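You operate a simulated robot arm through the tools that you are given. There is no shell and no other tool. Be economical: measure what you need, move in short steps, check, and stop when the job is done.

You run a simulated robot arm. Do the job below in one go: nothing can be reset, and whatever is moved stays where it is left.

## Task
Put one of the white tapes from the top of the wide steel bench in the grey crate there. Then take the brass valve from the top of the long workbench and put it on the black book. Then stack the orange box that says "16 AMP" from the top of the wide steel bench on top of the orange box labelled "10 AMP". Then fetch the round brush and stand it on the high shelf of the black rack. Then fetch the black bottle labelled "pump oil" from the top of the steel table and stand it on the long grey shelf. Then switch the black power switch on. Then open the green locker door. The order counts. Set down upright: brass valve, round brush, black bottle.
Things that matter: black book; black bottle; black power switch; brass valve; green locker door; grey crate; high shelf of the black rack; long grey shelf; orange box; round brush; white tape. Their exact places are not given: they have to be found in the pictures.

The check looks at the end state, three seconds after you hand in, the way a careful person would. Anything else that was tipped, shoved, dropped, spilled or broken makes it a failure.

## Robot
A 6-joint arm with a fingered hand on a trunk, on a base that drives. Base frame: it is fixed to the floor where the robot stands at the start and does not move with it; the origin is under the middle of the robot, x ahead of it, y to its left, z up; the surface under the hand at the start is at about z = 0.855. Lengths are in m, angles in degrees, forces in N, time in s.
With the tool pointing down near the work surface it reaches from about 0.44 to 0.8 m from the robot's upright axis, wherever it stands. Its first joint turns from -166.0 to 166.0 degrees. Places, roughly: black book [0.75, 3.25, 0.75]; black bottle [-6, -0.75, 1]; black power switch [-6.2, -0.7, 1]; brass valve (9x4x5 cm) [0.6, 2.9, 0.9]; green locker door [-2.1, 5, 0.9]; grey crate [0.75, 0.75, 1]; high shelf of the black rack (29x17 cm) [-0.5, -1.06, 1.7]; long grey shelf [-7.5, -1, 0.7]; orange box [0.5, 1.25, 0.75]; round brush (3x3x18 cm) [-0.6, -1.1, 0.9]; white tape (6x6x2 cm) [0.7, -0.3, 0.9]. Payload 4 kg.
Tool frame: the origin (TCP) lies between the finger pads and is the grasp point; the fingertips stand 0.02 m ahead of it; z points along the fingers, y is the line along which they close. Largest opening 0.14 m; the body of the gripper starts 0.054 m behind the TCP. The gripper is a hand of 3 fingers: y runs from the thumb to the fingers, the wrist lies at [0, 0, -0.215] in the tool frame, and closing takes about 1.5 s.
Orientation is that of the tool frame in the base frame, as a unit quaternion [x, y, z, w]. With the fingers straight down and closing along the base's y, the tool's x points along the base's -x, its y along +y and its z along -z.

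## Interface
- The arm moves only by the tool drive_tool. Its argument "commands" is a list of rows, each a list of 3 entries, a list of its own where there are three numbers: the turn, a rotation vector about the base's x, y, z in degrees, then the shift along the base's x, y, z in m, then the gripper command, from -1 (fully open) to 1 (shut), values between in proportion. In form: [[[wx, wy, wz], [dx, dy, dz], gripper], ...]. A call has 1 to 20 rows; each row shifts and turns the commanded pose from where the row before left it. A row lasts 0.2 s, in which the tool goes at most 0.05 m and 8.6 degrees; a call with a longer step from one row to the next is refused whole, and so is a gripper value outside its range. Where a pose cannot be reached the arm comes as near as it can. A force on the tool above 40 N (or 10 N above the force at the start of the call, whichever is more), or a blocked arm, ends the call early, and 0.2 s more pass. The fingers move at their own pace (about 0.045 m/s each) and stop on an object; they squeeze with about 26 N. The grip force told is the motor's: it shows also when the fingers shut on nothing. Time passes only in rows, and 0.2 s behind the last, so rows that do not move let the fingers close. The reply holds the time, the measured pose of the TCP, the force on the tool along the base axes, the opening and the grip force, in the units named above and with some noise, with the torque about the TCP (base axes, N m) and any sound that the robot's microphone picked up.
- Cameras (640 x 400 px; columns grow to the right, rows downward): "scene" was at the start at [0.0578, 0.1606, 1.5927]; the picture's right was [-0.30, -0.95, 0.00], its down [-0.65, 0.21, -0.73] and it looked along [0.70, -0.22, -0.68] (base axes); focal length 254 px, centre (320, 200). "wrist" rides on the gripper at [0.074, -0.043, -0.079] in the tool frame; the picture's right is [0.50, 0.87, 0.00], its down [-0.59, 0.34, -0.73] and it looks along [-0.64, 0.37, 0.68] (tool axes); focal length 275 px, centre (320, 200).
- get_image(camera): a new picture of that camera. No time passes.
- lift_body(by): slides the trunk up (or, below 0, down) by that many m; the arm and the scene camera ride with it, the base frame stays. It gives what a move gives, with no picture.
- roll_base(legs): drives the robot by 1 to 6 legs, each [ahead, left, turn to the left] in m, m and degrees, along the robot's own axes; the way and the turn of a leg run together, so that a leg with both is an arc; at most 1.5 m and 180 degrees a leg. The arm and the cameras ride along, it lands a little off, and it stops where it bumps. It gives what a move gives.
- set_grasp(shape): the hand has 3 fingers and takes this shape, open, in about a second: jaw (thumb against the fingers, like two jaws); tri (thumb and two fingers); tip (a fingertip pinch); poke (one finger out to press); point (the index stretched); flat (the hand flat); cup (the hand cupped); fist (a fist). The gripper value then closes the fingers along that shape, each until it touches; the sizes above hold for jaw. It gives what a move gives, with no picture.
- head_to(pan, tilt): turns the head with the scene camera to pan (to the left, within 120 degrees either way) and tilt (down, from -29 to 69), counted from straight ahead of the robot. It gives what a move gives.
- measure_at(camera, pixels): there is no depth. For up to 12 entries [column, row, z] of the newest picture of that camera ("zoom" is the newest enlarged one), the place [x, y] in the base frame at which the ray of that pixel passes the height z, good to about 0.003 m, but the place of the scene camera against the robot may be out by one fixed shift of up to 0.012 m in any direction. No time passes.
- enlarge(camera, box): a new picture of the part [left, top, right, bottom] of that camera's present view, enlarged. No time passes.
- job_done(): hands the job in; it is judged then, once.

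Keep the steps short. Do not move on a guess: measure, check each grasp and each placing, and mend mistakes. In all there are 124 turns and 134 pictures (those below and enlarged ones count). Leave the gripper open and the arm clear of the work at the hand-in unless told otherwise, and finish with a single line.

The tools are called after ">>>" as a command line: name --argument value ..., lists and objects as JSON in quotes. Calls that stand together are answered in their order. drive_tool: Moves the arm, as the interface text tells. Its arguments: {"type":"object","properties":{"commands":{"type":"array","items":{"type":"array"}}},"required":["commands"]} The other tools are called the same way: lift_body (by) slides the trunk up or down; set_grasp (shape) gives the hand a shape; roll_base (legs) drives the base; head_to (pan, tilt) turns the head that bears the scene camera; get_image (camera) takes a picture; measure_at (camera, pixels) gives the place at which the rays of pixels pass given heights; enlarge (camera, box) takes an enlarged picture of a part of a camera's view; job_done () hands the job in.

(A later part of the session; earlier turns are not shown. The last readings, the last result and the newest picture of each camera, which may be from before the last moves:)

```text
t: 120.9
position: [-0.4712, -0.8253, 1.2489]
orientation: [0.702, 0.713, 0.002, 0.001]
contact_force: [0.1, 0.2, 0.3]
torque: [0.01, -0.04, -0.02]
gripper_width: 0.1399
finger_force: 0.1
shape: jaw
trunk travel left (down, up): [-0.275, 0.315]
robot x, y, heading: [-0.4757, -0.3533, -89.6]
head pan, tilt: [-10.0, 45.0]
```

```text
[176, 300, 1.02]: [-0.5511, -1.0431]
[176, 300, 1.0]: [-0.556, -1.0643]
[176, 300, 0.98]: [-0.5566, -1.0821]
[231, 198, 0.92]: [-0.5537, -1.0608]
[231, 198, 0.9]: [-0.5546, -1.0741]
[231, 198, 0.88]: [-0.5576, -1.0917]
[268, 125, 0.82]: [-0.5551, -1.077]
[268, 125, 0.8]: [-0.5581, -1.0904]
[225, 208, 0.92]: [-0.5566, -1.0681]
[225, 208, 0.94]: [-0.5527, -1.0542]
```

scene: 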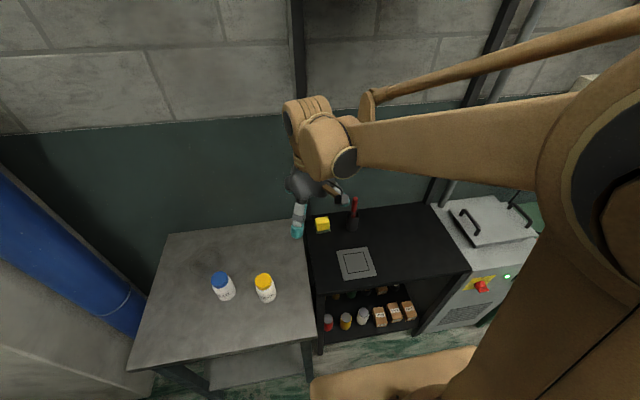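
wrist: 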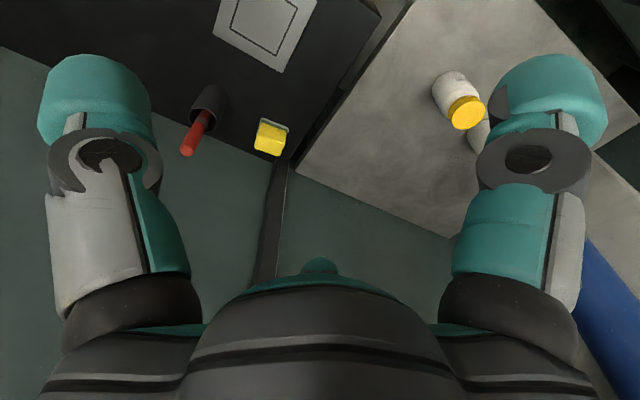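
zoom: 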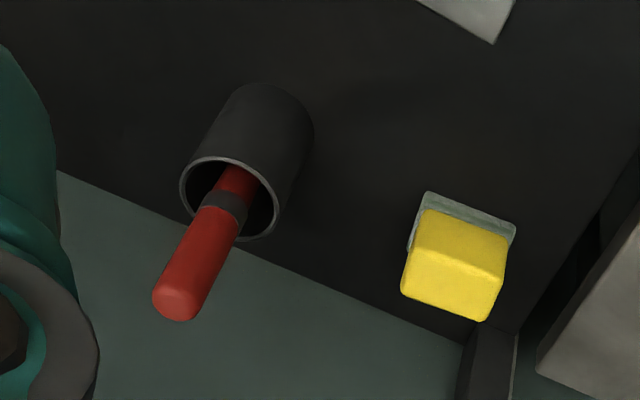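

Heights are ambiguous from similar viewing angles. I move the hand nearly above the brush (z 1.15) for a steep view.

>>> drive_tool --commands '[[[0, 0, 0], [-0.0142, -0.0358, -0.0167], -1], [[0, 0, 0], [-0.0142, -0.0358, -0.0167], -1], [[0, 0, 0], [-0.0142, -0.0358, -0.0167], -1], [[0, 0, 0], [-0.0142, -0.0358, -0.0167], -1], [[0, 0, 0], [-0.0142, -0.0358, -0.0167], -1], [[0, 0, 0], [-0.0142, -0.0358, -0.0167], -1], [[0, 0, 0], [0, 0, 0], -1]]'

>>> get_image --camera "wrist"

>>> get_image --camera "scene"

```text
t: 122.5
position: [-0.552, -1.0389, 1.1478]
orientation: [0.702, 0.713, 0.0, -0.001]
contact_force: [-1.2, 0.2, 0.3]
torque: [0.02, 0.01, -0.02]
gripper_width: 0.1399
finger_force: 0.1
shape: jaw
trunk travel left (down, up): [-0.275, 0.315]
robot x, y, heading: [-0.4771, -0.3526, -89.7]
head pan, tilt: [-10.0, 45.0]
```

```text
66 pictures are left
```

wrist: 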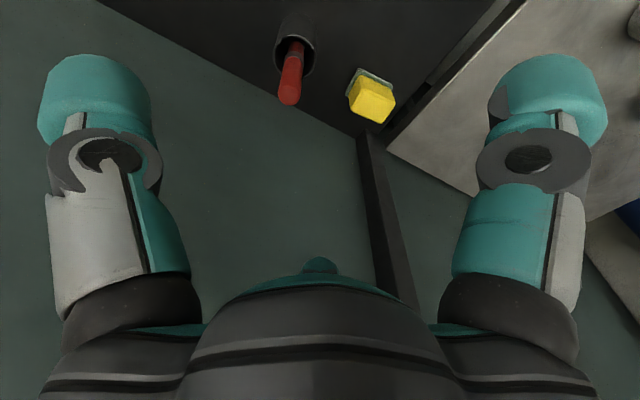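

```text
65 pictures are left
```

scene: 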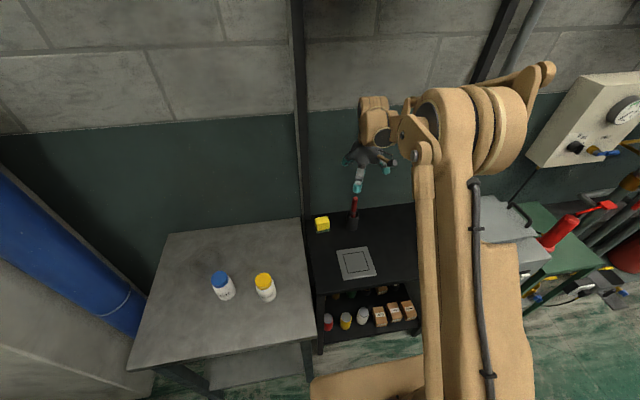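

>>> measure_at --camera "wrist" --pixels '[[288, 96, 1.0], [288, 96, 0.95], [288, 96, 0.92], [288, 96, 0.9], [291, 60, 0.88], [291, 60, 0.85], [291, 60, 0.82], [296, 20, 0.78], [296, 20, 0.75]]'

```text
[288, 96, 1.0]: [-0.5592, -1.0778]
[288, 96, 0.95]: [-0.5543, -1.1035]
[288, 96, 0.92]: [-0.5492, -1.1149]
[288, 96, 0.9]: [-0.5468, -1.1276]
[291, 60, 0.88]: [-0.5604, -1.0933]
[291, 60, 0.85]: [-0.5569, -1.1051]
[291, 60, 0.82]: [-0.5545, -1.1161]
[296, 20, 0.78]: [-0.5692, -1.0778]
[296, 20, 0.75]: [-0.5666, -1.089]
```

Triangulated: brush axis at (−0.557,−1.092), handle tip z ≈ 0.975, cup rim ≈ 0.88. I preclose to 7 cm and lower over the handle to z 0.99 to check.

>>> drive_tool --commands '[[[0, 0, 0], [-0.003, -0.027, 0], 0], [[0, 0, 0], [-0.002, -0.026, 0], 0], [[0, 0, 0], [0, 0, -0.03], 0], [[0, 0, 0], [0, 0, -0.04], 0], [[0, 0, 0], [0, 0, -0.04], 0], [[0, 0, 0], [0, 0, -0.03], 0], [[0, 0, 0], [0, 0, 0], 0]]'

>>> get_image --camera "wrist"

```text
t: 124.1
position: [-0.5596, -1.0932, 1.0091]
orientation: [0.702, 0.712, 0.0, 0.0]
contact_force: [0.5, 0.3, 0.3]
torque: [-0.02, 0.0, 0.01]
gripper_width: 0.0706
finger_force: 0.0
shape: jaw
trunk travel left (down, up): [-0.275, 0.315]
robot x, y, heading: [-0.478, -0.3545, -89.6]
head pan, tilt: [-10.0, 45.0]
```

```text
64 pictures are left
```

wrist: 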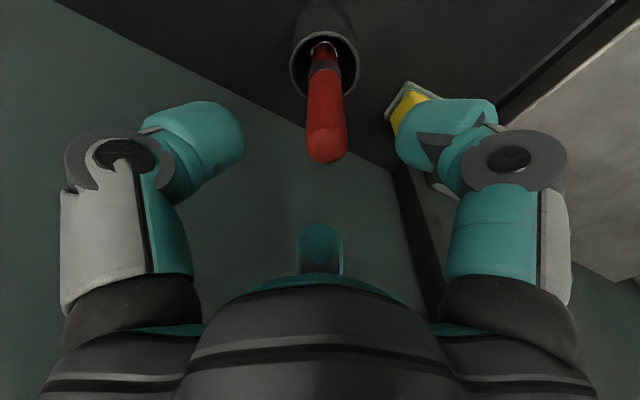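

The handle is centred between the fingers. I descend 5.5 cm and close.

>>> measure_at --camera "wrist" --pixels '[[325, 140, 0.975], [325, 95, 0.93], [325, 62, 0.88]]'

>>> drive_tool --commands '[[[0, 0, 0], [0, 0, -0.025], 0], [[0, 0, 0], [0, 0, -0.03], 0], [[0, 0, 0], [0, 0, 0], 0.4], [[0, 0, 0], [0, 0, 0], 0.7], [[0, 0, 0], [0, 0, 0], 1], [[0, 0, 0], [0, 0, 0], 1], [[0, 0, 0], [0, 0, 0], 1], [[0, 0, 0], [0, 0, 0], 1]]'

>>> get_image --camera "wrist"

```text
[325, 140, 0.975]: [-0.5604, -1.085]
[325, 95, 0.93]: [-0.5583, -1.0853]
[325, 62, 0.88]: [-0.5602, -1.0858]
```

```text
t: 125.9
position: [-0.5593, -1.0925, 0.9536]
orientation: [0.701, 0.713, 0.002, -0.001]
contact_force: [0.3, 0.1, -0.1]
torque: [0.01, -0.01, -0.01]
gripper_width: 0.0171
finger_force: 26.2
shape: jaw
trunk travel left (down, up): [-0.275, 0.315]
robot x, y, heading: [-0.4747, -0.3562, -89.7]
head pan, tilt: [-10.0, 45.0]
```

```text
63 pictures are left
```

wrist: 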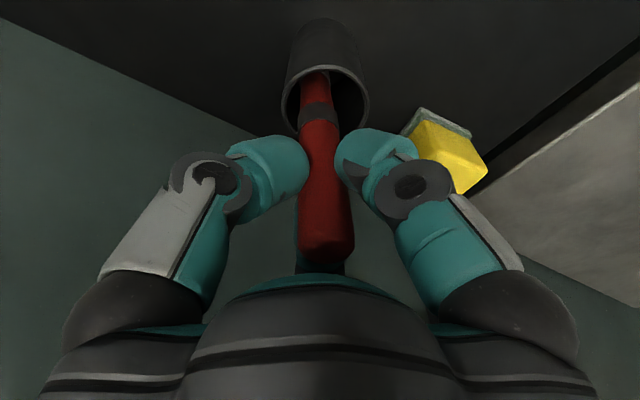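

Gripped. I pull the brush straight up 0.17 m.

>>> drive_tool --commands '[[[0, 0, 0], [0, 0, 0.015], 1], [[0, 0, 0], [0, 0, 0.025], 1], [[0, 0, 0], [0, 0, 0.035], 1], [[0, 0, 0], [0, 0, 0.035], 1], [[0, 0, 0], [0, 0, 0.03], 1], [[0, 0, 0], [0, 0, 0.03], 1], [[0, 0, 0], [0, 0, 0], 1]]'

>>> get_image --camera "wrist"

>>> enlarge --camera "scene" --box '[310, 120, 430, 250]'

```text
t: 127.5
position: [-0.5593, -1.093, 1.1241]
orientation: [0.702, 0.712, 0.001, -0.001]
contact_force: [0.5, 0.0, -0.4]
torque: [-0.01, 0.01, -0.01]
gripper_width: 0.0172
finger_force: 26.2
shape: jaw
trunk travel left (down, up): [-0.275, 0.315]
robot x, y, heading: [-0.4773, -0.3565, -89.7]
head pan, tilt: [-10.0, 45.0]
```

```text
62 pictures are left
```

wrist: 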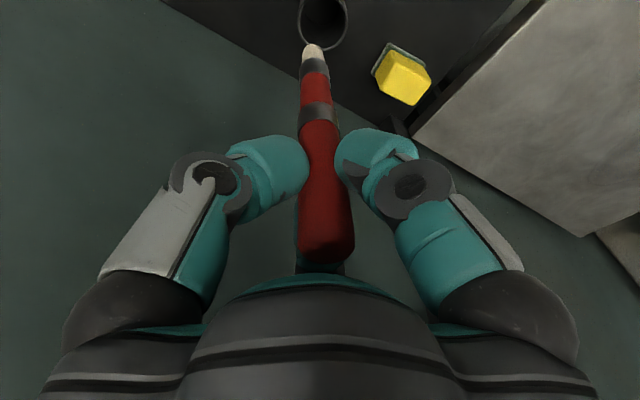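

```text
3.08 times, centred on (370, 185) of scene
```

zoom: 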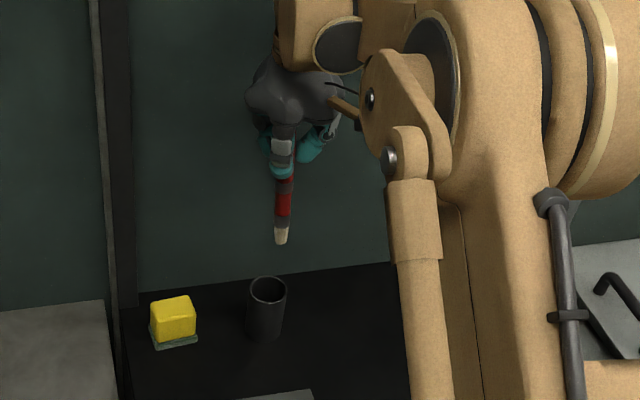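

The brush is out and vertical. I find the height of its bottom end, and pull the hand back toward the robot, clear of the shelf above.

>>> measure_at --camera "wrist" --pixels '[[312, 46, 1.0], [312, 46, 0.98], [312, 46, 0.96], [312, 46, 0.94]]'

>>> drive_tool --commands '[[[0, 0, 0], [0, 0.02, 0], 1], [[0, 0, 0], [0.005, 0.04, 0], 1], [[0, 0, 0], [0.005, 0.045, 0], 1], [[0, 0, 0], [0.005, 0.045, 0], 1], [[0, 0, 0], [0.005, 0.045, 0], 1], [[0, 0, 0], [0.005, 0.045, 0], 1]]'

>>> lift_body --by 0.31

```text
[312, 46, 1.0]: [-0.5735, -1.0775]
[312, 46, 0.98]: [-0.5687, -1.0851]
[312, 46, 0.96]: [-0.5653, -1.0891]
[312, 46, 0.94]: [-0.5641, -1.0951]
```

```text
t: 128.9
position: [-0.5321, -0.8518, 1.1258]
orientation: [0.701, 0.713, 0.0, -0.001]
contact_force: [-0.4, 0.8, -0.5]
torque: [-0.06, -0.02, 0.0]
gripper_width: 0.0174
finger_force: 25.9
shape: jaw
trunk travel left (down, up): [-0.275, 0.315]
robot x, y, heading: [-0.4787, -0.3503, -90.0]
head pan, tilt: [-10.0, 45.0]
```

```text
t: 132.0
position: [-0.5338, -0.8534, 1.4345]
orientation: [0.701, 0.713, 0.0, -0.001]
contact_force: [0.0, 0.0, -1.1]
torque: [0.0, 0.0, -0.01]
gripper_width: 0.0168
finger_force: 26.2
shape: jaw
trunk travel left (down, up): [-0.585, 0.005]
robot x, y, heading: [-0.4767, -0.3494, -89.6]
head pan, tilt: [-10.0, 45.0]
```

Bottom end lies ~0.16 m below the TCP. I raise the hand by 0.46 m and look at the shelf.

>>> drive_tool --commands '[[[0, 0, 0], [0, 0, 0.046], 1], [[0, 0, 0], [0, 0, 0.046], 1], [[0, 0, 0], [0, 0, 0.046], 1], [[0, 0, 0], [0, 0, 0.046], 1], [[0, 0, 0], [0, 0, 0.046], 1], [[0, 0, 0], [0, 0, 0.046], 1], [[0, 0, 0], [0, 0, 0.046], 1], [[0, 0, 0], [0, 0, 0.046], 1], [[0, 0, 0], [0, 0, 0.046], 1], [[0, 0, 0], [0, 0, 0.046], 1]]'

>>> head_to --pan -5 --tilt 15

>>> get_image --camera "scene"

>>> get_image --camera "wrist"

```text
t: 134.2
position: [-0.5344, -0.8533, 1.8952]
orientation: [0.702, 0.713, 0.0, -0.001]
contact_force: [0.4, -1.2, -0.6]
torque: [0.03, 0.01, 0.01]
gripper_width: 0.0174
finger_force: 26.0
shape: jaw
trunk travel left (down, up): [-0.585, 0.005]
robot x, y, heading: [-0.4777, -0.3526, -89.6]
head pan, tilt: [-10.0, 45.0]
```

```text
t: 135.1
position: [-0.5334, -0.8523, 1.8947]
orientation: [0.701, 0.713, 0.0, -0.001]
contact_force: [0.0, 0.8, -0.7]
torque: [0.05, -0.01, 0.04]
gripper_width: 0.0173
finger_force: 25.9
shape: jaw
trunk travel left (down, up): [-0.585, 0.005]
robot x, y, heading: [-0.4777, -0.3531, -89.9]
head pan, tilt: [-5.0, 15.0]
```

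```text
60 pictures are left
```

scene: 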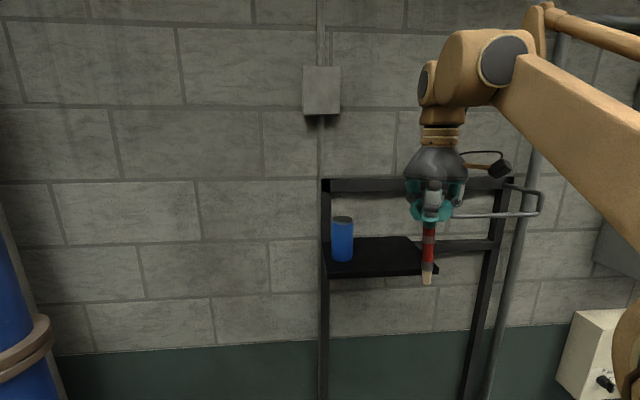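

```text
59 pictures are left
```

wrist: 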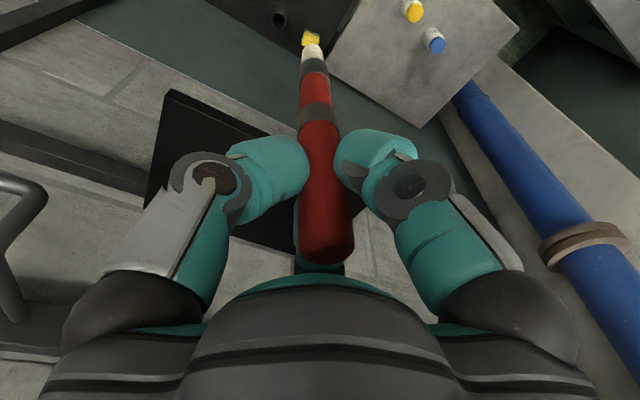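

>>> enlarge --camera "scene" --box '[310, 160, 470, 300]'

```text
2.86 times, centred on (390, 230) of scene
```

zoom: 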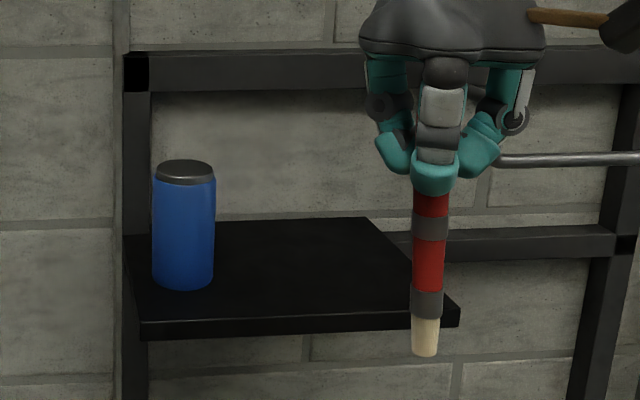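

>>> measure_at --camera "zoom" --pixels '[[140, 322, 1.705], [458, 307, 1.705], [368, 217, 1.705], [125, 235, 1.705], [183, 280, 1.705], [140, 322, 1.69], [458, 307, 1.69], [368, 217, 1.69], [425, 351, 1.74], [425, 351, 1.72], [498, 160, 1.85], [498, 160, 1.8]]'

>>> measure_at --camera "wrist" --pixels '[[167, 91, 1.705], [146, 200, 1.705], [167, 91, 1.69], [146, 200, 1.69], [313, 46, 1.73]]'

```text
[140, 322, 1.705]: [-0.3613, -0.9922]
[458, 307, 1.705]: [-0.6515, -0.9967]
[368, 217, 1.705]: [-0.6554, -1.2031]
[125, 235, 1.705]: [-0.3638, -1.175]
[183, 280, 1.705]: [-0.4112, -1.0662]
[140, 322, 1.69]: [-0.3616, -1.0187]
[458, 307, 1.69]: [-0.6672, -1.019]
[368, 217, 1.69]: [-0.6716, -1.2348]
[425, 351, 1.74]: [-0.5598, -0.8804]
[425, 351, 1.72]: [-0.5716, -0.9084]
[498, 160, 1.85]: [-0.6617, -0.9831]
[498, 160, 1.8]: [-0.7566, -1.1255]
```

```text
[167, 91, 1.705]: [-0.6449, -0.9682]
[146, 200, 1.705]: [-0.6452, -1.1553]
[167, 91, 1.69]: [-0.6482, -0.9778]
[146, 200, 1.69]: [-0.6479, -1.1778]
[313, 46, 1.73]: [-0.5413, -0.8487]
```

Shelf top z ≈ 1.71–1.72, y −0.97…−1.15; the can is at x ≈ −0.41 and the rail starts beyond x ≈ −0.66. I raise 3.5 cm and carry the brush to (−0.545,−1.065).

>>> drive_tool --commands '[[[0, 0, 0], [0, 0, 0.035], 1], [[0, 0, 0], [-0.002, -0.0425, 0], 1], [[0, 0, 0], [-0.002, -0.0425, 0], 1], [[0, 0, 0], [-0.002, -0.0425, 0], 1], [[0, 0, 0], [-0.002, -0.0425, 0], 1], [[0, 0, 0], [-0.003, -0.0425, 0], 1], [[0, 0, 0], [0, 0, 0], 1]]'

>>> get_image --camera "wrist"

>>> enlarge --camera "scene" --box '[310, 140, 490, 300]'

```text
t: 136.7
position: [-0.5359, -0.9494, 1.8796]
orientation: [0.701, 0.713, 0.001, -0.001]
contact_force: [-0.4, 0.2, -0.5]
torque: [0.01, -0.02, 0.02]
gripper_width: 0.0174
finger_force: 26.2
shape: jaw
out of reach, approached as far as the arm can: row 3, 4, 5, 6
trunk travel left (down, up): [-0.585, 0.005]
robot x, y, heading: [-0.4751, -0.3546, -90.0]
head pan, tilt: [-5.0, 15.0]
```

```text
57 pictures are left
```

wrist: 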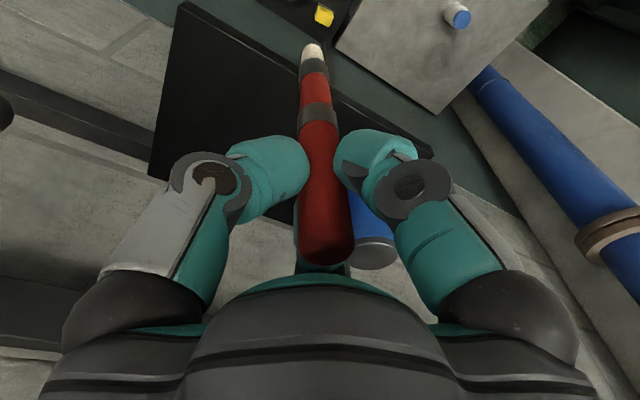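

```text
2.50 times, centred on (400, 220) of scene
```

zoom: 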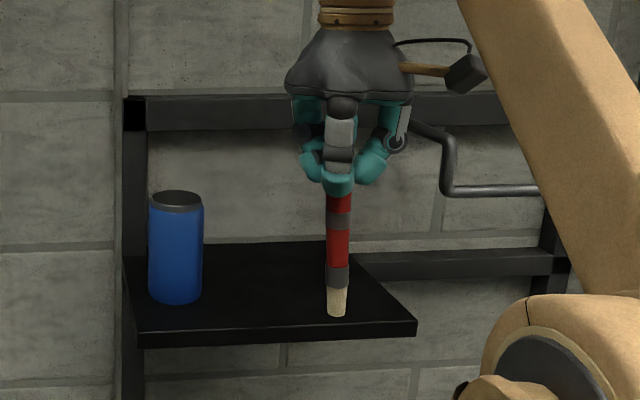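

The arm is at its reach; the base must come ~0.12 m closer. I bring the hand back and up first, and look down to check clearance to the table and cabinet.

>>> drive_tool --commands '[[[0, 0, 0], [0, 0.04, 0.01], 1], [[0, 0, 0], [0, 0.04, 0.02], 1], [[0, 0, 0], [0, 0.02, 0.015], 1]]'

>>> head_to --pan 5 --tilt 65

>>> get_image --camera "scene"

```text
t: 137.5
position: [-0.5354, -0.8511, 1.925]
orientation: [0.702, 0.712, 0.001, 0.0]
contact_force: [0.2, 0.0, -0.5]
torque: [0.0, -0.01, 0.0]
gripper_width: 0.0175
finger_force: 25.8
shape: jaw
trunk travel left (down, up): [-0.585, 0.005]
robot x, y, heading: [-0.4721, -0.3499, -89.8]
head pan, tilt: [-5.0, 15.0]
```

```text
t: 138.7
position: [-0.5366, -0.85, 1.9257]
orientation: [0.702, 0.712, 0.0, -0.001]
contact_force: [-1.0, -0.7, -0.3]
torque: [-0.01, 0.01, 0.0]
gripper_width: 0.0174
finger_force: 26.1
shape: jaw
trunk travel left (down, up): [-0.585, 0.005]
robot x, y, heading: [-0.4722, -0.3515, -89.9]
head pan, tilt: [5.0, 65.0]
```

```text
55 pictures are left
```

scene: 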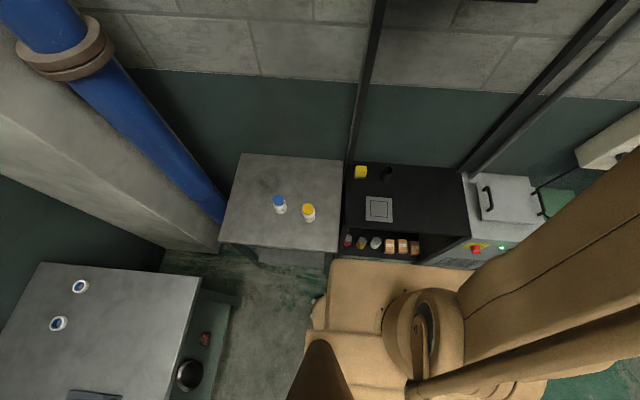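

>>> measure_at --camera "scene" --pixels '[[221, 245, 0.77], [337, 252, 0.77], [345, 232, 0.77], [470, 237, 0.77], [325, 268, 0], [345, 250, 0.3], [395, 262, 0.3], [395, 262, 0.5], [310, 330, 0.3], [258, 262, 0]]'

```text
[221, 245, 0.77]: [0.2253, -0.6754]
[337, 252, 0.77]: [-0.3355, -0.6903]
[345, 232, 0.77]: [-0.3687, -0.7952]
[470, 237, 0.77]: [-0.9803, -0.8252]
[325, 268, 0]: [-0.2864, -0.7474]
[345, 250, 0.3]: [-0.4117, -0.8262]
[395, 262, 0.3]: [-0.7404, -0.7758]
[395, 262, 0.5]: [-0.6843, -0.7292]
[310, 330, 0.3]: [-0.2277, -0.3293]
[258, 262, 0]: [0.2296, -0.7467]
```

The base front is already close to the cabinet, but the base is narrower sideways. Plan: back off, turn so the robot's left side faces the rack (heading 180), swing the arm to the left, then slide in sideways.

>>> roll_base --legs '[[-0.45, 0, 0], [0, 0, -90]]'

>>> drive_tool --commands '[[[0, 0, 5.42], [-0.0039, -0.0474, 0], 1], [[0, 0, 5.42], [0.0006, -0.0475, 0], 1], [[0, 0, 5.42], [0.0051, -0.0473, 0], 1], [[0, 0, 5.42], [0.0095, -0.0466, 0], 1], [[0, 0, 5.42], [0.0139, -0.0455, 0], 1], [[0, 0, 5.42], [0.0181, -0.0439, 0], 1], [[0, 0, 5.42], [0.0222, -0.042, 0], 1], [[0, 0, 5.42], [0.0261, -0.0398, 0], 1], [[0, 0, 5.42], [0.0297, -0.0371, 0], 1], [[0, 0, 5.42], [0.0331, -0.0341, 0], 1], [[0, 0, 5.42], [0.0362, -0.0309, 0], 1], [[0, 0, 5.42], [0.0389, -0.0273, 0], 1], [[0, 0, 5.42], [0.0413, -0.0235, 0], 1], [[0, 0, 5.42], [0.0434, -0.0195, 0], 1], [[0, 0, 5.42], [0.045, -0.0153, 0], 1], [[0, 0, 5.42], [0.0462, -0.011, 0], 1], [[0, 0, 5.42], [0.0471, -0.0066, 0], 1], [[0, 0, 5.42], [0.0475, -0.0021, 0], 1], [[0, 0, 5.42], [0.0475, 0.0024, 0], 1]]'

>>> head_to --pan 95 --tilt 55

>>> get_image --camera "scene"

```text
t: 145.2
position: [-0.9759, 0.16, 1.9247]
orientation: [1.0, 0.004, 0.001, -0.001]
contact_force: [0.1, 0.3, 0.0]
torque: [-0.02, 0.02, 0.0]
gripper_width: 0.017
finger_force: 25.4
shape: jaw
trunk travel left (down, up): [-0.585, 0.005]
robot x, y, heading: [-0.4803, 0.0957, 180.1]
head pan, tilt: [5.0, 65.0]
```

```text
t: 148.6
position: [-0.6847, -0.3744, 1.924]
orientation: [0.799, 0.601, 0.001, -0.001]
contact_force: [0.1, -1.1, -0.4]
torque: [0.02, 0.03, 0.0]
gripper_width: 0.0175
finger_force: 25.7
shape: jaw
trunk travel left (down, up): [-0.585, 0.005]
robot x, y, heading: [-0.4797, 0.0985, 180.0]
head pan, tilt: [5.0, 65.0]
stopped in row 16: the arm was blocked; the commanded pose is now the measured one
```

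```text
t: 150.3
position: [-0.6813, -0.3733, 1.923]
orientation: [0.797, 0.603, 0.0, 0.0]
contact_force: [-0.5, -0.3, -0.2]
torque: [0.0, -0.01, 0.03]
gripper_width: 0.0176
finger_force: 25.7
shape: jaw
trunk travel left (down, up): [-0.585, 0.005]
robot x, y, heading: [-0.4793, 0.0958, 179.6]
head pan, tilt: [95.0, 55.0]
```

```text
54 pictures are left
```

scene: 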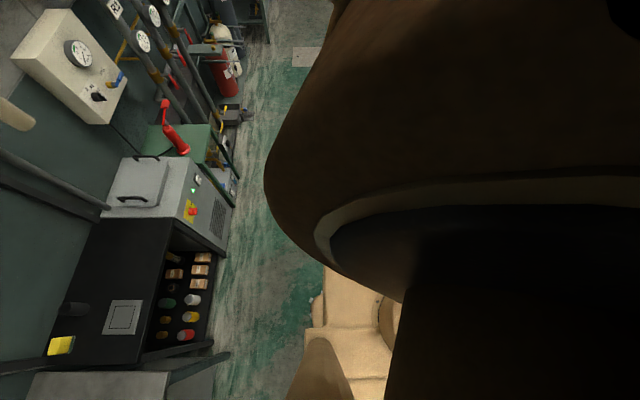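

The arm is blocked by the robot's own head on its left. So I use the other side: turn the base to heading 0 and swing the arm over the front to the right.

>>> roll_base --legs '[[0, 0, 180]]'

>>> drive_tool --commands '[[[0, 0, -5.41], [0.0433, -0.0211, 0], 1], [[0, 0, -5.41], [0.0411, -0.0251, 0], 1], [[0, 0, -5.41], [0.0386, -0.0289, 0], 1], [[0, 0, -5.41], [0.0357, -0.0324, 0], 1], [[0, 0, -5.41], [0.0325, -0.0356, 0], 1], [[0, 0, -5.41], [0.029, -0.0385, 0], 1], [[0, 0, -5.41], [0.0252, -0.0411, 0], 1], [[0, 0, -5.41], [0.0212, -0.0433, 0], 1], [[0, 0, -5.41], [0.017, -0.0451, 0], 1], [[0, 0, -5.41], [0.0127, -0.0465, 0], 1], [[0, 0, -5.41], [0.0083, -0.0475, 0], 1], [[0, 0, -5.41], [0.0038, -0.0481, 0], 1], [[0, 0, -5.41], [-0.0008, -0.0482, 0], 1]]'

>>> drive_tool --commands '[[[0, 0, -5.41], [-0.0053, -0.0479, 0], 1], [[0, 0, -5.41], [-0.0098, -0.0472, 0], 1], [[0, 0, -5.41], [-0.0142, -0.0461, 0], 1], [[0, 0, -5.41], [-0.0185, -0.0445, 0], 1], [[0, 0, -5.41], [-0.0226, -0.0426, 0], 1], [[0, 0, -5.41], [-0.0265, -0.0402, 0], 1], [[0, 0, -5.41], [-0.0302, -0.0376, 0], 1], [[0, 0, -5.41], [-0.0336, -0.0346, 0], 1], [[0, 0, -5.41], [-0.0367, -0.0312, 0], 1], [[0, 0, -5.41], [-0.0395, -0.0276, 0], 1], [[0, 0, -5.41], [-0.0419, -0.0238, 0], 1], [[0, 0, -5.41], [-0.044, -0.0197, 0], 1], [[0, 0, -5.41], [-0.0456, -0.0155, 0], 1]]'

>>> head_to --pan -80 --tilt 50

>>> get_image --camera "scene"

```text
t: 158.0
position: [-0.2798, 0.5709, 1.9231]
orientation: [-0.606, 0.796, 0.0, -0.001]
contact_force: [-0.4, 0.1, -0.8]
torque: [-0.02, -0.01, 0.0]
gripper_width: 0.0173
finger_force: 26.2
shape: jaw
trunk travel left (down, up): [-0.585, 0.005]
robot x, y, heading: [-0.4802, 0.0945, 0.6]
head pan, tilt: [95.0, 55.0]
```

```text
t: 160.8
position: [0.0283, 0.064, 1.9229]
orientation: [-0.037, 0.999, 0.001, -0.001]
contact_force: [0.6, -0.7, -0.3]
torque: [0.05, -0.02, -0.01]
gripper_width: 0.0175
finger_force: 25.4
shape: jaw
trunk travel left (down, up): [-0.585, 0.005]
robot x, y, heading: [-0.4802, 0.0989, 0.4]
head pan, tilt: [95.0, 55.0]
```

```text
t: 163.6
position: [-0.3437, -0.3916, 1.9232]
orientation: [0.545, 0.838, 0.001, 0.0]
contact_force: [-0.8, 0.1, -1.0]
torque: [-0.05, -0.03, 0.01]
gripper_width: 0.0171
finger_force: 26.5
shape: jaw
trunk travel left (down, up): [-0.585, 0.005]
robot x, y, heading: [-0.4741, 0.096, 0.2]
head pan, tilt: [95.0, 55.0]
```

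```text
t: 166.3
position: [-0.3416, -0.39, 1.9217]
orientation: [0.545, 0.839, 0.0, -0.001]
contact_force: [0.1, -0.3, -0.2]
torque: [-0.01, 0.01, 0.01]
gripper_width: 0.0173
finger_force: 25.7
shape: jaw
trunk travel left (down, up): [-0.585, 0.005]
robot x, y, heading: [-0.4807, 0.0982, 0.5]
head pan, tilt: [-80.0, 50.0]
```

```text
53 pictures are left
```

scene: 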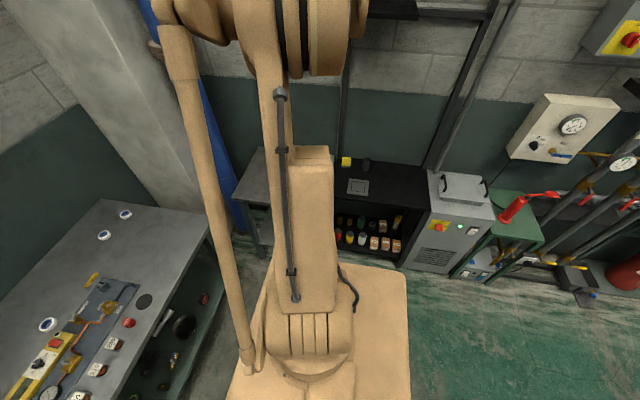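

Now I measure the base's right side edge and rear edge relative to the cabinet.

>>> measure_at --camera "scene" --pixels '[[390, 267, 0.3], [390, 267, 0.5], [405, 275, 0.3], [405, 275, 0.5], [410, 350, 0.3], [410, 350, 0.5], [335, 254, 0], [400, 264, 0]]'

```text
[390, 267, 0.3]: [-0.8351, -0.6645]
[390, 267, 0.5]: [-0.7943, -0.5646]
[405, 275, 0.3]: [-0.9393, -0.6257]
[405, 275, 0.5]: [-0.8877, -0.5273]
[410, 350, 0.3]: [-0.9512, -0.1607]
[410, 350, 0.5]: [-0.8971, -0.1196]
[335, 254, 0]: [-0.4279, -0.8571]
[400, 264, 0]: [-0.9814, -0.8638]
```

Those beige parts ride on the trunk, so the base is actually about ±0.25 deep and ±0.36 wide. Facing the rack is right after all, but at x ≈ −0.72 to clear the table's leg. I turn to heading −90 and swing the arm to point a bit left.

>>> roll_base --legs '[[0, 0, -90]]'

>>> drive_tool --commands '[[[0, 0, 5.41], [0.0153, -0.0454, 0], 1], [[0, 0, 5.41], [0.0195, -0.0438, 0], 1], [[0, 0, 5.41], [0.0235, -0.0417, 0], 1], [[0, 0, 5.41], [0.0274, -0.0393, 0], 1], [[0, 0, 5.41], [0.0309, -0.0366, 0], 1], [[0, 0, 5.41], [0.0343, -0.0335, 0], 1], [[0, 0, 5.41], [0.0373, -0.0301, 0], 1], [[0, 0, 5.41], [0.0399, -0.0265, 0], 1], [[0, 0, 5.41], [0.0422, -0.0226, 0], 1], [[0, 0, 5.41], [0.0442, -0.0185, 0], 1], [[0, 0, 5.41], [0.0457, -0.0142, 0], 1], [[0, 0, 5.41], [0.0469, -0.0099, 0], 1], [[0, 0, 5.41], [0.0476, -0.0054, 0], 1], [[0, 0, 5.41], [0.0479, -0.0009, 0], 1], [[0, 0, 5.41], [0.0478, 0.0036, 0], 1], [[0, 0, 5.41], [0.0472, 0.0081, 0], 1], [[0, 0, 5.41], [0.0462, 0.0125, 0], 1]]'

>>> roll_base --legs '[[0, -0.24, 0], [0.45, 0, 0]]'

>>> head_to --pan 10 --tilt 62

>>> get_image --camera "scene"

```text
t: 170.5
position: [-0.9637, -0.0477, 1.9232]
orientation: [0.977, 0.214, 0.001, 0.0]
contact_force: [0.7, 0.7, -0.3]
torque: [-0.01, 0.02, 0.01]
gripper_width: 0.0173
finger_force: 26.2
shape: jaw
trunk travel left (down, up): [-0.585, 0.005]
robot x, y, heading: [-0.4791, 0.0969, -89.2]
head pan, tilt: [-80.0, 50.0]
```

```text
t: 174.1
position: [-0.3163, -0.3906, 1.9233]
orientation: [0.524, 0.852, 0.0, -0.001]
contact_force: [-0.3, 0.2, -0.6]
torque: [-0.04, 0.03, -0.01]
gripper_width: 0.0175
finger_force: 26.0
shape: jaw
trunk travel left (down, up): [-0.585, 0.005]
robot x, y, heading: [-0.4792, 0.102, -89.0]
head pan, tilt: [-80.0, 50.0]
```

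```text
t: 178.2
position: [-0.5485, -0.8458, 1.9228]
orientation: [0.524, 0.852, 0.001, 0.0]
contact_force: [-0.2, 0.3, -0.3]
torque: [0.01, 0.01, 0.01]
gripper_width: 0.017
finger_force: 26.3
shape: jaw
trunk travel left (down, up): [-0.585, 0.005]
robot x, y, heading: [-0.7101, -0.3591, -89.0]
head pan, tilt: [-80.0, 50.0]
```

```text
t: 179.8
position: [-0.5491, -0.8455, 1.9224]
orientation: [0.524, 0.852, 0.0, -0.001]
contact_force: [0.4, 0.3, -0.1]
torque: [0.03, -0.05, 0.03]
gripper_width: 0.0177
finger_force: 26.2
shape: jaw
trunk travel left (down, up): [-0.585, 0.005]
robot x, y, heading: [-0.709, -0.3541, -89.0]
head pan, tilt: [10.0, 62.0]
```

```text
52 pictures are left
```

scene: 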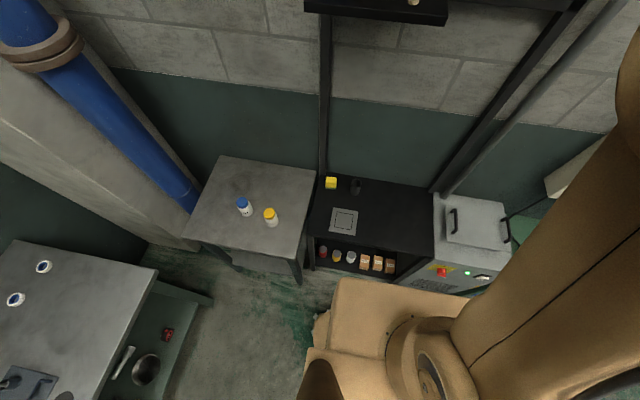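

Clear of the table leg. I go ahead 0.12 m.

>>> roll_base --legs '[[0.12, 0, 0]]'

>>> head_to --pan 10 --tilt 20

>>> get_image --camera "scene"

>>> get_image --camera "wrist"

```text
t: 181.0
position: [-0.5472, -0.9634, 1.924]
orientation: [0.524, 0.852, 0.001, -0.001]
contact_force: [0.0, -1.0, 0.3]
torque: [0.06, 0.0, -0.01]
gripper_width: 0.0171
finger_force: 26.2
shape: jaw
trunk travel left (down, up): [-0.585, 0.005]
robot x, y, heading: [-0.7068, -0.4736, -89.0]
head pan, tilt: [10.0, 62.0]
```

```text
t: 182.1
position: [-0.5473, -0.9644, 1.9227]
orientation: [0.524, 0.852, 0.001, -0.001]
contact_force: [0.6, -0.6, -1.7]
torque: [0.0, 0.01, 0.01]
gripper_width: 0.0172
finger_force: 25.8
shape: jaw
trunk travel left (down, up): [-0.585, 0.005]
robot x, y, heading: [-0.7063, -0.4761, -88.8]
head pan, tilt: [10.0, 20.0]
```

```text
51 pictures are left
```

scene: 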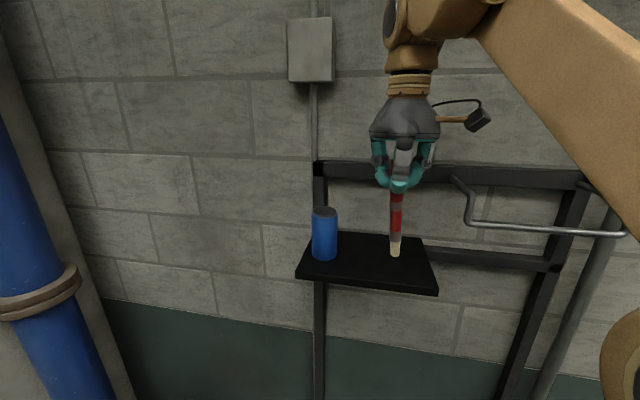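

```text
50 pictures are left
```

wrist: 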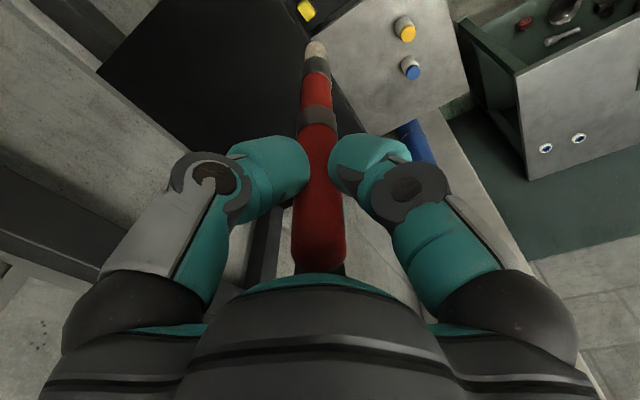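

The brush hovers at the shelf's front. I move 7 cm further in.

>>> drive_tool --commands '[[[0, 0, 0], [0, -0.025, -0.005], 1], [[0, 0, 0], [0, -0.025, -0.005], 1], [[0, 0, 0], [0, -0.022, -0.005], 1], [[0, 0, 0], [0, 0, 0], 1]]'

>>> enlarge --camera "scene" --box '[280, 140, 480, 310]'

>>> get_image --camera "wrist"

```text
t: 183.1
position: [-0.5473, -1.024, 1.9092]
orientation: [0.524, 0.852, 0.0, 0.001]
contact_force: [0.4, -0.1, 0.3]
torque: [0.0, 0.03, -0.01]
gripper_width: 0.017
finger_force: 26.1
shape: jaw
out of reach, approached as far as the arm can: row 3
trunk travel left (down, up): [-0.585, 0.005]
robot x, y, heading: [-0.7052, -0.4745, -88.9]
head pan, tilt: [10.0, 20.0]
```

```text
2.35 times, centred on (380, 225) of scene
```

zoom: 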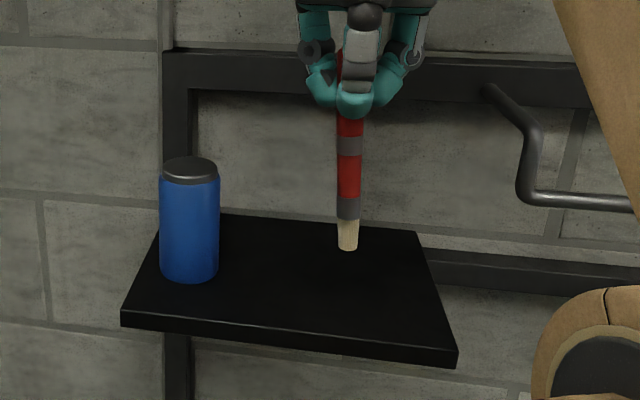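

```text
48 pictures are left
```

wrist: 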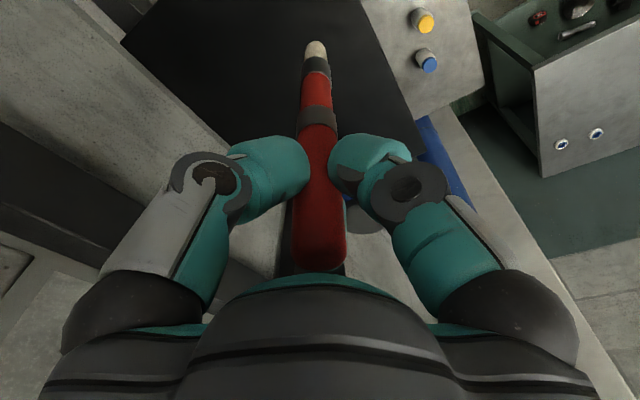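

The brush is over the shelf. I lower gently.

>>> drive_tool --commands '[[[0, 0, 0], [0, -0.004, -0.008], 1], [[0, 0, 0], [0, -0.004, -0.008], 1], [[0, 0, 0], [0, 0, -0.004], 1], [[0, 0, 0], [0, 0, 0], 1]]'

>>> drive_tool --commands '[[[0, 0, 0], [0, 0, -0.004], 1], [[0, 0, 0], [0, 0, -0.002], 1], [[0, 0, 0], [0, 0, 0], 1]]'

>>> enlarge --camera "scene" --box '[280, 140, 480, 310]'

```text
t: 184.1
position: [-0.5465, -1.0334, 1.8886]
orientation: [0.525, 0.851, 0.001, -0.001]
contact_force: [0.2, -1.0, -0.7]
torque: [-0.01, -0.03, 0.0]
gripper_width: 0.0171
finger_force: 25.8
shape: jaw
trunk travel left (down, up): [-0.585, 0.005]
robot x, y, heading: [-0.7067, -0.4745, -88.8]
head pan, tilt: [10.0, 20.0]
```

```text
t: 184.9
position: [-0.5467, -1.0347, 1.8837]
orientation: [0.525, 0.851, 0.0, -0.001]
contact_force: [0.1, 0.4, -0.5]
torque: [0.02, -0.02, 0.0]
gripper_width: 0.0173
finger_force: 25.7
shape: jaw
trunk travel left (down, up): [-0.585, 0.005]
robot x, y, heading: [-0.7071, -0.4766, -88.8]
head pan, tilt: [10.0, 20.0]
```

```text
2.35 times, centred on (380, 225) of scene
```

zoom: 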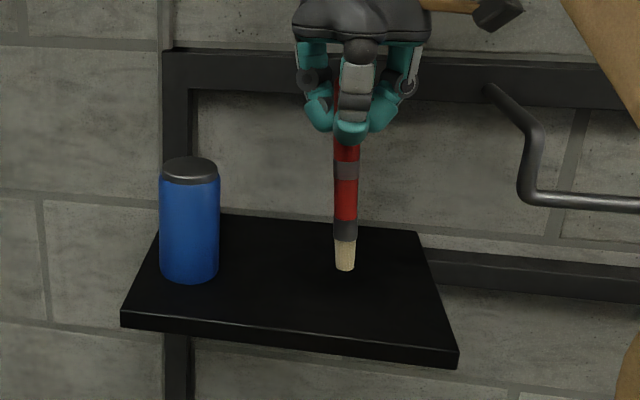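

Still no contact. I continue with small steps.

>>> drive_tool --commands '[[[0, 0, 0], [0, 0, -0.004], 1], [[0, 0, 0], [0, 0, -0.002], 1], [[0, 0, 0], [0, 0, 0], 1]]'

>>> drive_tool --commands '[[[0, 0, 0], [0, 0, -0.004], 1], [[0, 0, 0], [0, 0, 0], 1]]'

>>> drive_tool --commands '[[[0, 0, 0], [0, 0, -0.003], 1], [[0, 0, 0], [0, 0, 0], 1]]'

>>> drive_tool --commands '[[[0, 0, 0], [0, 0, -0.003], 1], [[0, 0, 0], [0, 0, 0], 1]]'

```text
t: 185.7
position: [-0.5478, -1.0339, 1.8786]
orientation: [0.524, 0.851, 0.001, -0.001]
contact_force: [0.0, 0.2, 0.1]
torque: [0.0, -0.01, 0.01]
gripper_width: 0.0173
finger_force: 25.5
shape: jaw
trunk travel left (down, up): [-0.585, 0.005]
robot x, y, heading: [-0.7073, -0.4736, -88.8]
head pan, tilt: [10.0, 20.0]
```

```text
t: 186.3
position: [-0.5462, -1.0341, 1.8729]
orientation: [0.524, 0.852, 0.0, -0.001]
contact_force: [-0.8, -0.6, -0.9]
torque: [-0.01, 0.01, 0.01]
gripper_width: 0.0174
finger_force: 26.4
shape: jaw
trunk travel left (down, up): [-0.585, 0.005]
robot x, y, heading: [-0.7068, -0.474, -88.8]
head pan, tilt: [10.0, 20.0]
```

```text
t: 186.9
position: [-0.5457, -1.0342, 1.8718]
orientation: [0.523, 0.852, 0.001, -0.001]
contact_force: [-0.3, -0.9, -0.4]
torque: [0.0, -0.01, -0.01]
gripper_width: 0.0174
finger_force: 26.2
shape: jaw
trunk travel left (down, up): [-0.585, 0.005]
robot x, y, heading: [-0.7062, -0.4787, -88.8]
head pan, tilt: [10.0, 20.0]
```

```text
t: 187.5
position: [-0.547, -1.0345, 1.8678]
orientation: [0.524, 0.852, 0.001, -0.001]
contact_force: [-0.2, -0.7, -0.2]
torque: [0.01, -0.01, -0.06]
gripper_width: 0.0173
finger_force: 26.0
shape: jaw
trunk travel left (down, up): [-0.585, 0.005]
robot x, y, heading: [-0.7078, -0.4742, -88.8]
head pan, tilt: [10.0, 20.0]
```

>>> drive_tool --commands '[[[0, 0, 0], [0, 0, -0.003], 1], [[0, 0, 0], [0, 0, 0], 1]]'

>>> drive_tool --commands '[[[0, 0, 0], [0, 0, -0.003], 1], [[0, 0, 0], [0, 0, 0], 1]]'

>>> enlarge --camera "scene" --box '[340, 190, 460, 310]'

```text
t: 188.1
position: [-0.5481, -1.0351, 1.8647]
orientation: [0.523, 0.852, 0.0, 0.0]
contact_force: [0.3, 0.2, 0.0]
torque: [0.02, 0.0, -0.03]
gripper_width: 0.0172
finger_force: 25.8
shape: jaw
trunk travel left (down, up): [-0.585, 0.005]
robot x, y, heading: [-0.7082, -0.4765, -88.7]
head pan, tilt: [10.0, 20.0]
```

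```text
t: 188.7
position: [-0.5465, -1.0344, 1.8609]
orientation: [0.524, 0.852, -0.001, 0.0]
contact_force: [0.3, -0.2, 0.4]
torque: [-0.02, 0.01, -0.03]
gripper_width: 0.0173
finger_force: 25.4
shape: jaw
trunk travel left (down, up): [-0.585, 0.005]
robot x, y, heading: [-0.7087, -0.4779, -88.7]
head pan, tilt: [10.0, 20.0]
```

```text
3.33 times, centred on (400, 250) of scene
```

zoom: 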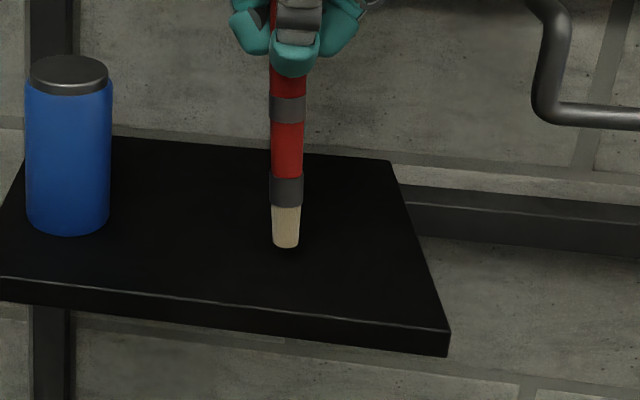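

>>> measure_at --camera "zoom" --pixels '[[285, 241, 1.7], [285, 241, 1.71], [285, 241, 1.69], [450, 330, 1.7], [5, 277, 1.7], [390, 160, 1.7], [450, 330, 1.69], [390, 160, 1.69]]'

>>> drive_tool --commands '[[[0, 0, 0], [0, 0, -0.003], 1], [[0, 0, 0], [0, 0, 0], 1]]'

>>> drive_tool --commands '[[[0, 0, 0], [0, 0, -0.003], 1], [[0, 0, 0], [0, 0, 0], 1]]'

```text
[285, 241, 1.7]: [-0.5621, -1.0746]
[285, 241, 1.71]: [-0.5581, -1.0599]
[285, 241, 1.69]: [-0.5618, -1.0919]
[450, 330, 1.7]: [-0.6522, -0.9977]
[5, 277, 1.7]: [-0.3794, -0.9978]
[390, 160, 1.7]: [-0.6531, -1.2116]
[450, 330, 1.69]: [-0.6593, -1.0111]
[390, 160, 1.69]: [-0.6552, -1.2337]
```

```text
t: 189.3
position: [-0.5485, -1.0341, 1.8586]
orientation: [0.524, 0.852, 0.001, -0.001]
contact_force: [-0.4, -0.3, -0.1]
torque: [-0.03, 0.01, 0.02]
gripper_width: 0.0173
finger_force: 26.1
shape: jaw
trunk travel left (down, up): [-0.585, 0.005]
robot x, y, heading: [-0.7065, -0.4715, -89.0]
head pan, tilt: [10.0, 20.0]
```

```text
t: 189.9
position: [-0.5472, -1.0342, 1.8541]
orientation: [0.524, 0.852, 0.001, -0.001]
contact_force: [0.4, -0.2, -0.1]
torque: [0.02, -0.01, -0.02]
gripper_width: 0.0175
finger_force: 26.0
shape: jaw
trunk travel left (down, up): [-0.585, 0.005]
robot x, y, heading: [-0.7055, -0.4769, -88.7]
head pan, tilt: [10.0, 20.0]
```

The bottom seems about 1 cm above the shelf. I continue.

>>> drive_tool --commands '[[[0, 0, 0], [0, 0, -0.004], 1], [[0, 0, 0], [0, 0, 0], 1]]'

>>> drive_tool --commands '[[[0, 0, 0], [0, 0, -0.003], 1], [[0, 0, 0], [0, 0, 0], 1]]'

>>> drive_tool --commands '[[[0, 0, 0], [0, 0, -0.003], 1], [[0, 0, 0], [0, 0, 0], 1]]'

>>> drive_tool --commands '[[[0, 0, 0], [0, 0, -0.002], 1], [[0, 0, 0], [0, 0, 0], 1]]'

```text
t: 190.5
position: [-0.5473, -1.0336, 1.8533]
orientation: [0.524, 0.851, 0.001, 0.001]
contact_force: [-0.6, -0.6, 0.6]
torque: [-0.02, -0.01, -0.05]
gripper_width: 0.0175
finger_force: 26.0
shape: jaw
trunk travel left (down, up): [-0.585, 0.005]
robot x, y, heading: [-0.7086, -0.4783, -88.7]
head pan, tilt: [10.0, 20.0]
```

```text
t: 191.1
position: [-0.546, -1.034, 1.8499]
orientation: [0.524, 0.852, 0.0, -0.002]
contact_force: [-0.2, 0.4, -0.8]
torque: [0.03, 0.03, -0.03]
gripper_width: 0.0172
finger_force: 26.6
shape: jaw
trunk travel left (down, up): [-0.585, 0.005]
robot x, y, heading: [-0.7075, -0.4755, -88.8]
head pan, tilt: [10.0, 20.0]
```

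```text
t: 191.7
position: [-0.5479, -1.0329, 1.8471]
orientation: [0.524, 0.852, -0.001, 0.0]
contact_force: [0.9, -0.6, 19.5]
torque: [-0.09, -0.09, 0.0]
gripper_width: 0.0174
finger_force: 25.9
shape: jaw
trunk travel left (down, up): [-0.585, 0.005]
robot x, y, heading: [-0.7071, -0.4766, -88.7]
head pan, tilt: [10.0, 20.0]
```

```text
t: 192.5
position: [-0.5477, -1.0315, 1.8471]
orientation: [0.524, 0.852, 0.0, 0.0]
contact_force: [0.5, -1.0, 33.0]
torque: [-0.16, -0.17, 0.01]
gripper_width: 0.0177
finger_force: 26.0
shape: jaw
trunk travel left (down, up): [-0.585, 0.005]
robot x, y, heading: [-0.7106, -0.4729, -89.0]
head pan, tilt: [10.0, 20.0]
stopped in row 2: the force on the tool passed its limit at 40 N (the readings are from after the stop); the commanded pose is now the measured one
```

Contact at z 1.847. I ease 1 mm, open slowly and rise clear of the handle.

>>> drive_tool --commands '[[[0, 0, 0], [0, 0, 0.001], 1], [[0, 0, 0], [0, 0, 0.0], 0.74], [[0, 0, 0], [0, 0, 0], 0.68], [[0, 0, 0], [0, 0, 0], 0.6], [[0, 0, 0], [0, 0, 0], 0.45], [[0, 0, 0], [0, 0, 0], 0.25], [[0, 0, 0], [0, 0, 0], 0], [[0, 0, 0], [0, 0, 0], -0.1]]'

>>> get_image --camera "wrist"

>>> enlarge --camera "scene" --box '[280, 140, 480, 310]'

```text
t: 194.3
position: [-0.5473, -1.0336, 1.8469]
orientation: [0.524, 0.852, 0.001, -0.001]
contact_force: [0.7, 0.8, 0.6]
torque: [0.0, -0.02, -0.02]
gripper_width: 0.0764
finger_force: 0.0
shape: jaw
trunk travel left (down, up): [-0.585, 0.005]
robot x, y, heading: [-0.706, -0.4783, -88.7]
head pan, tilt: [10.0, 20.0]
```

```text
45 pictures are left
```

wrist: 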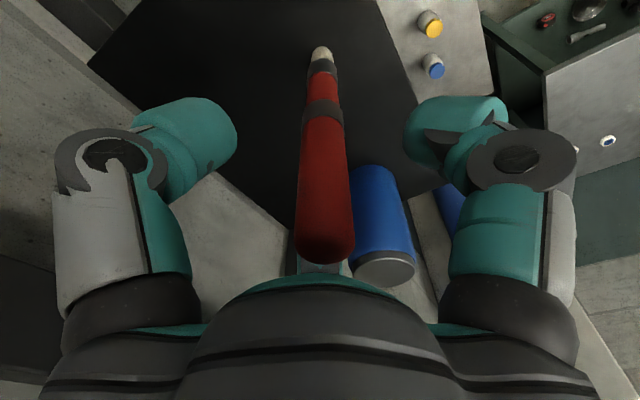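

```text
2.35 times, centred on (380, 225) of scene
```

zoom: 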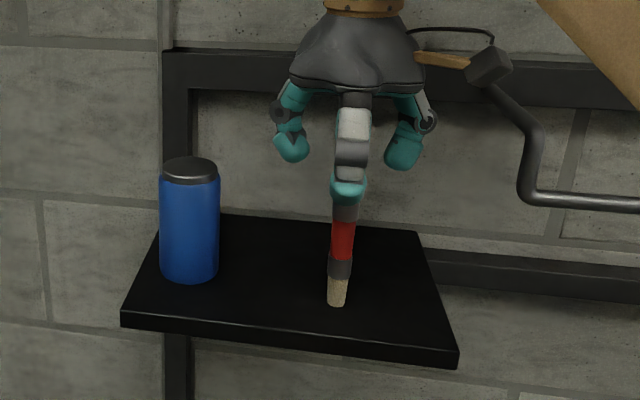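

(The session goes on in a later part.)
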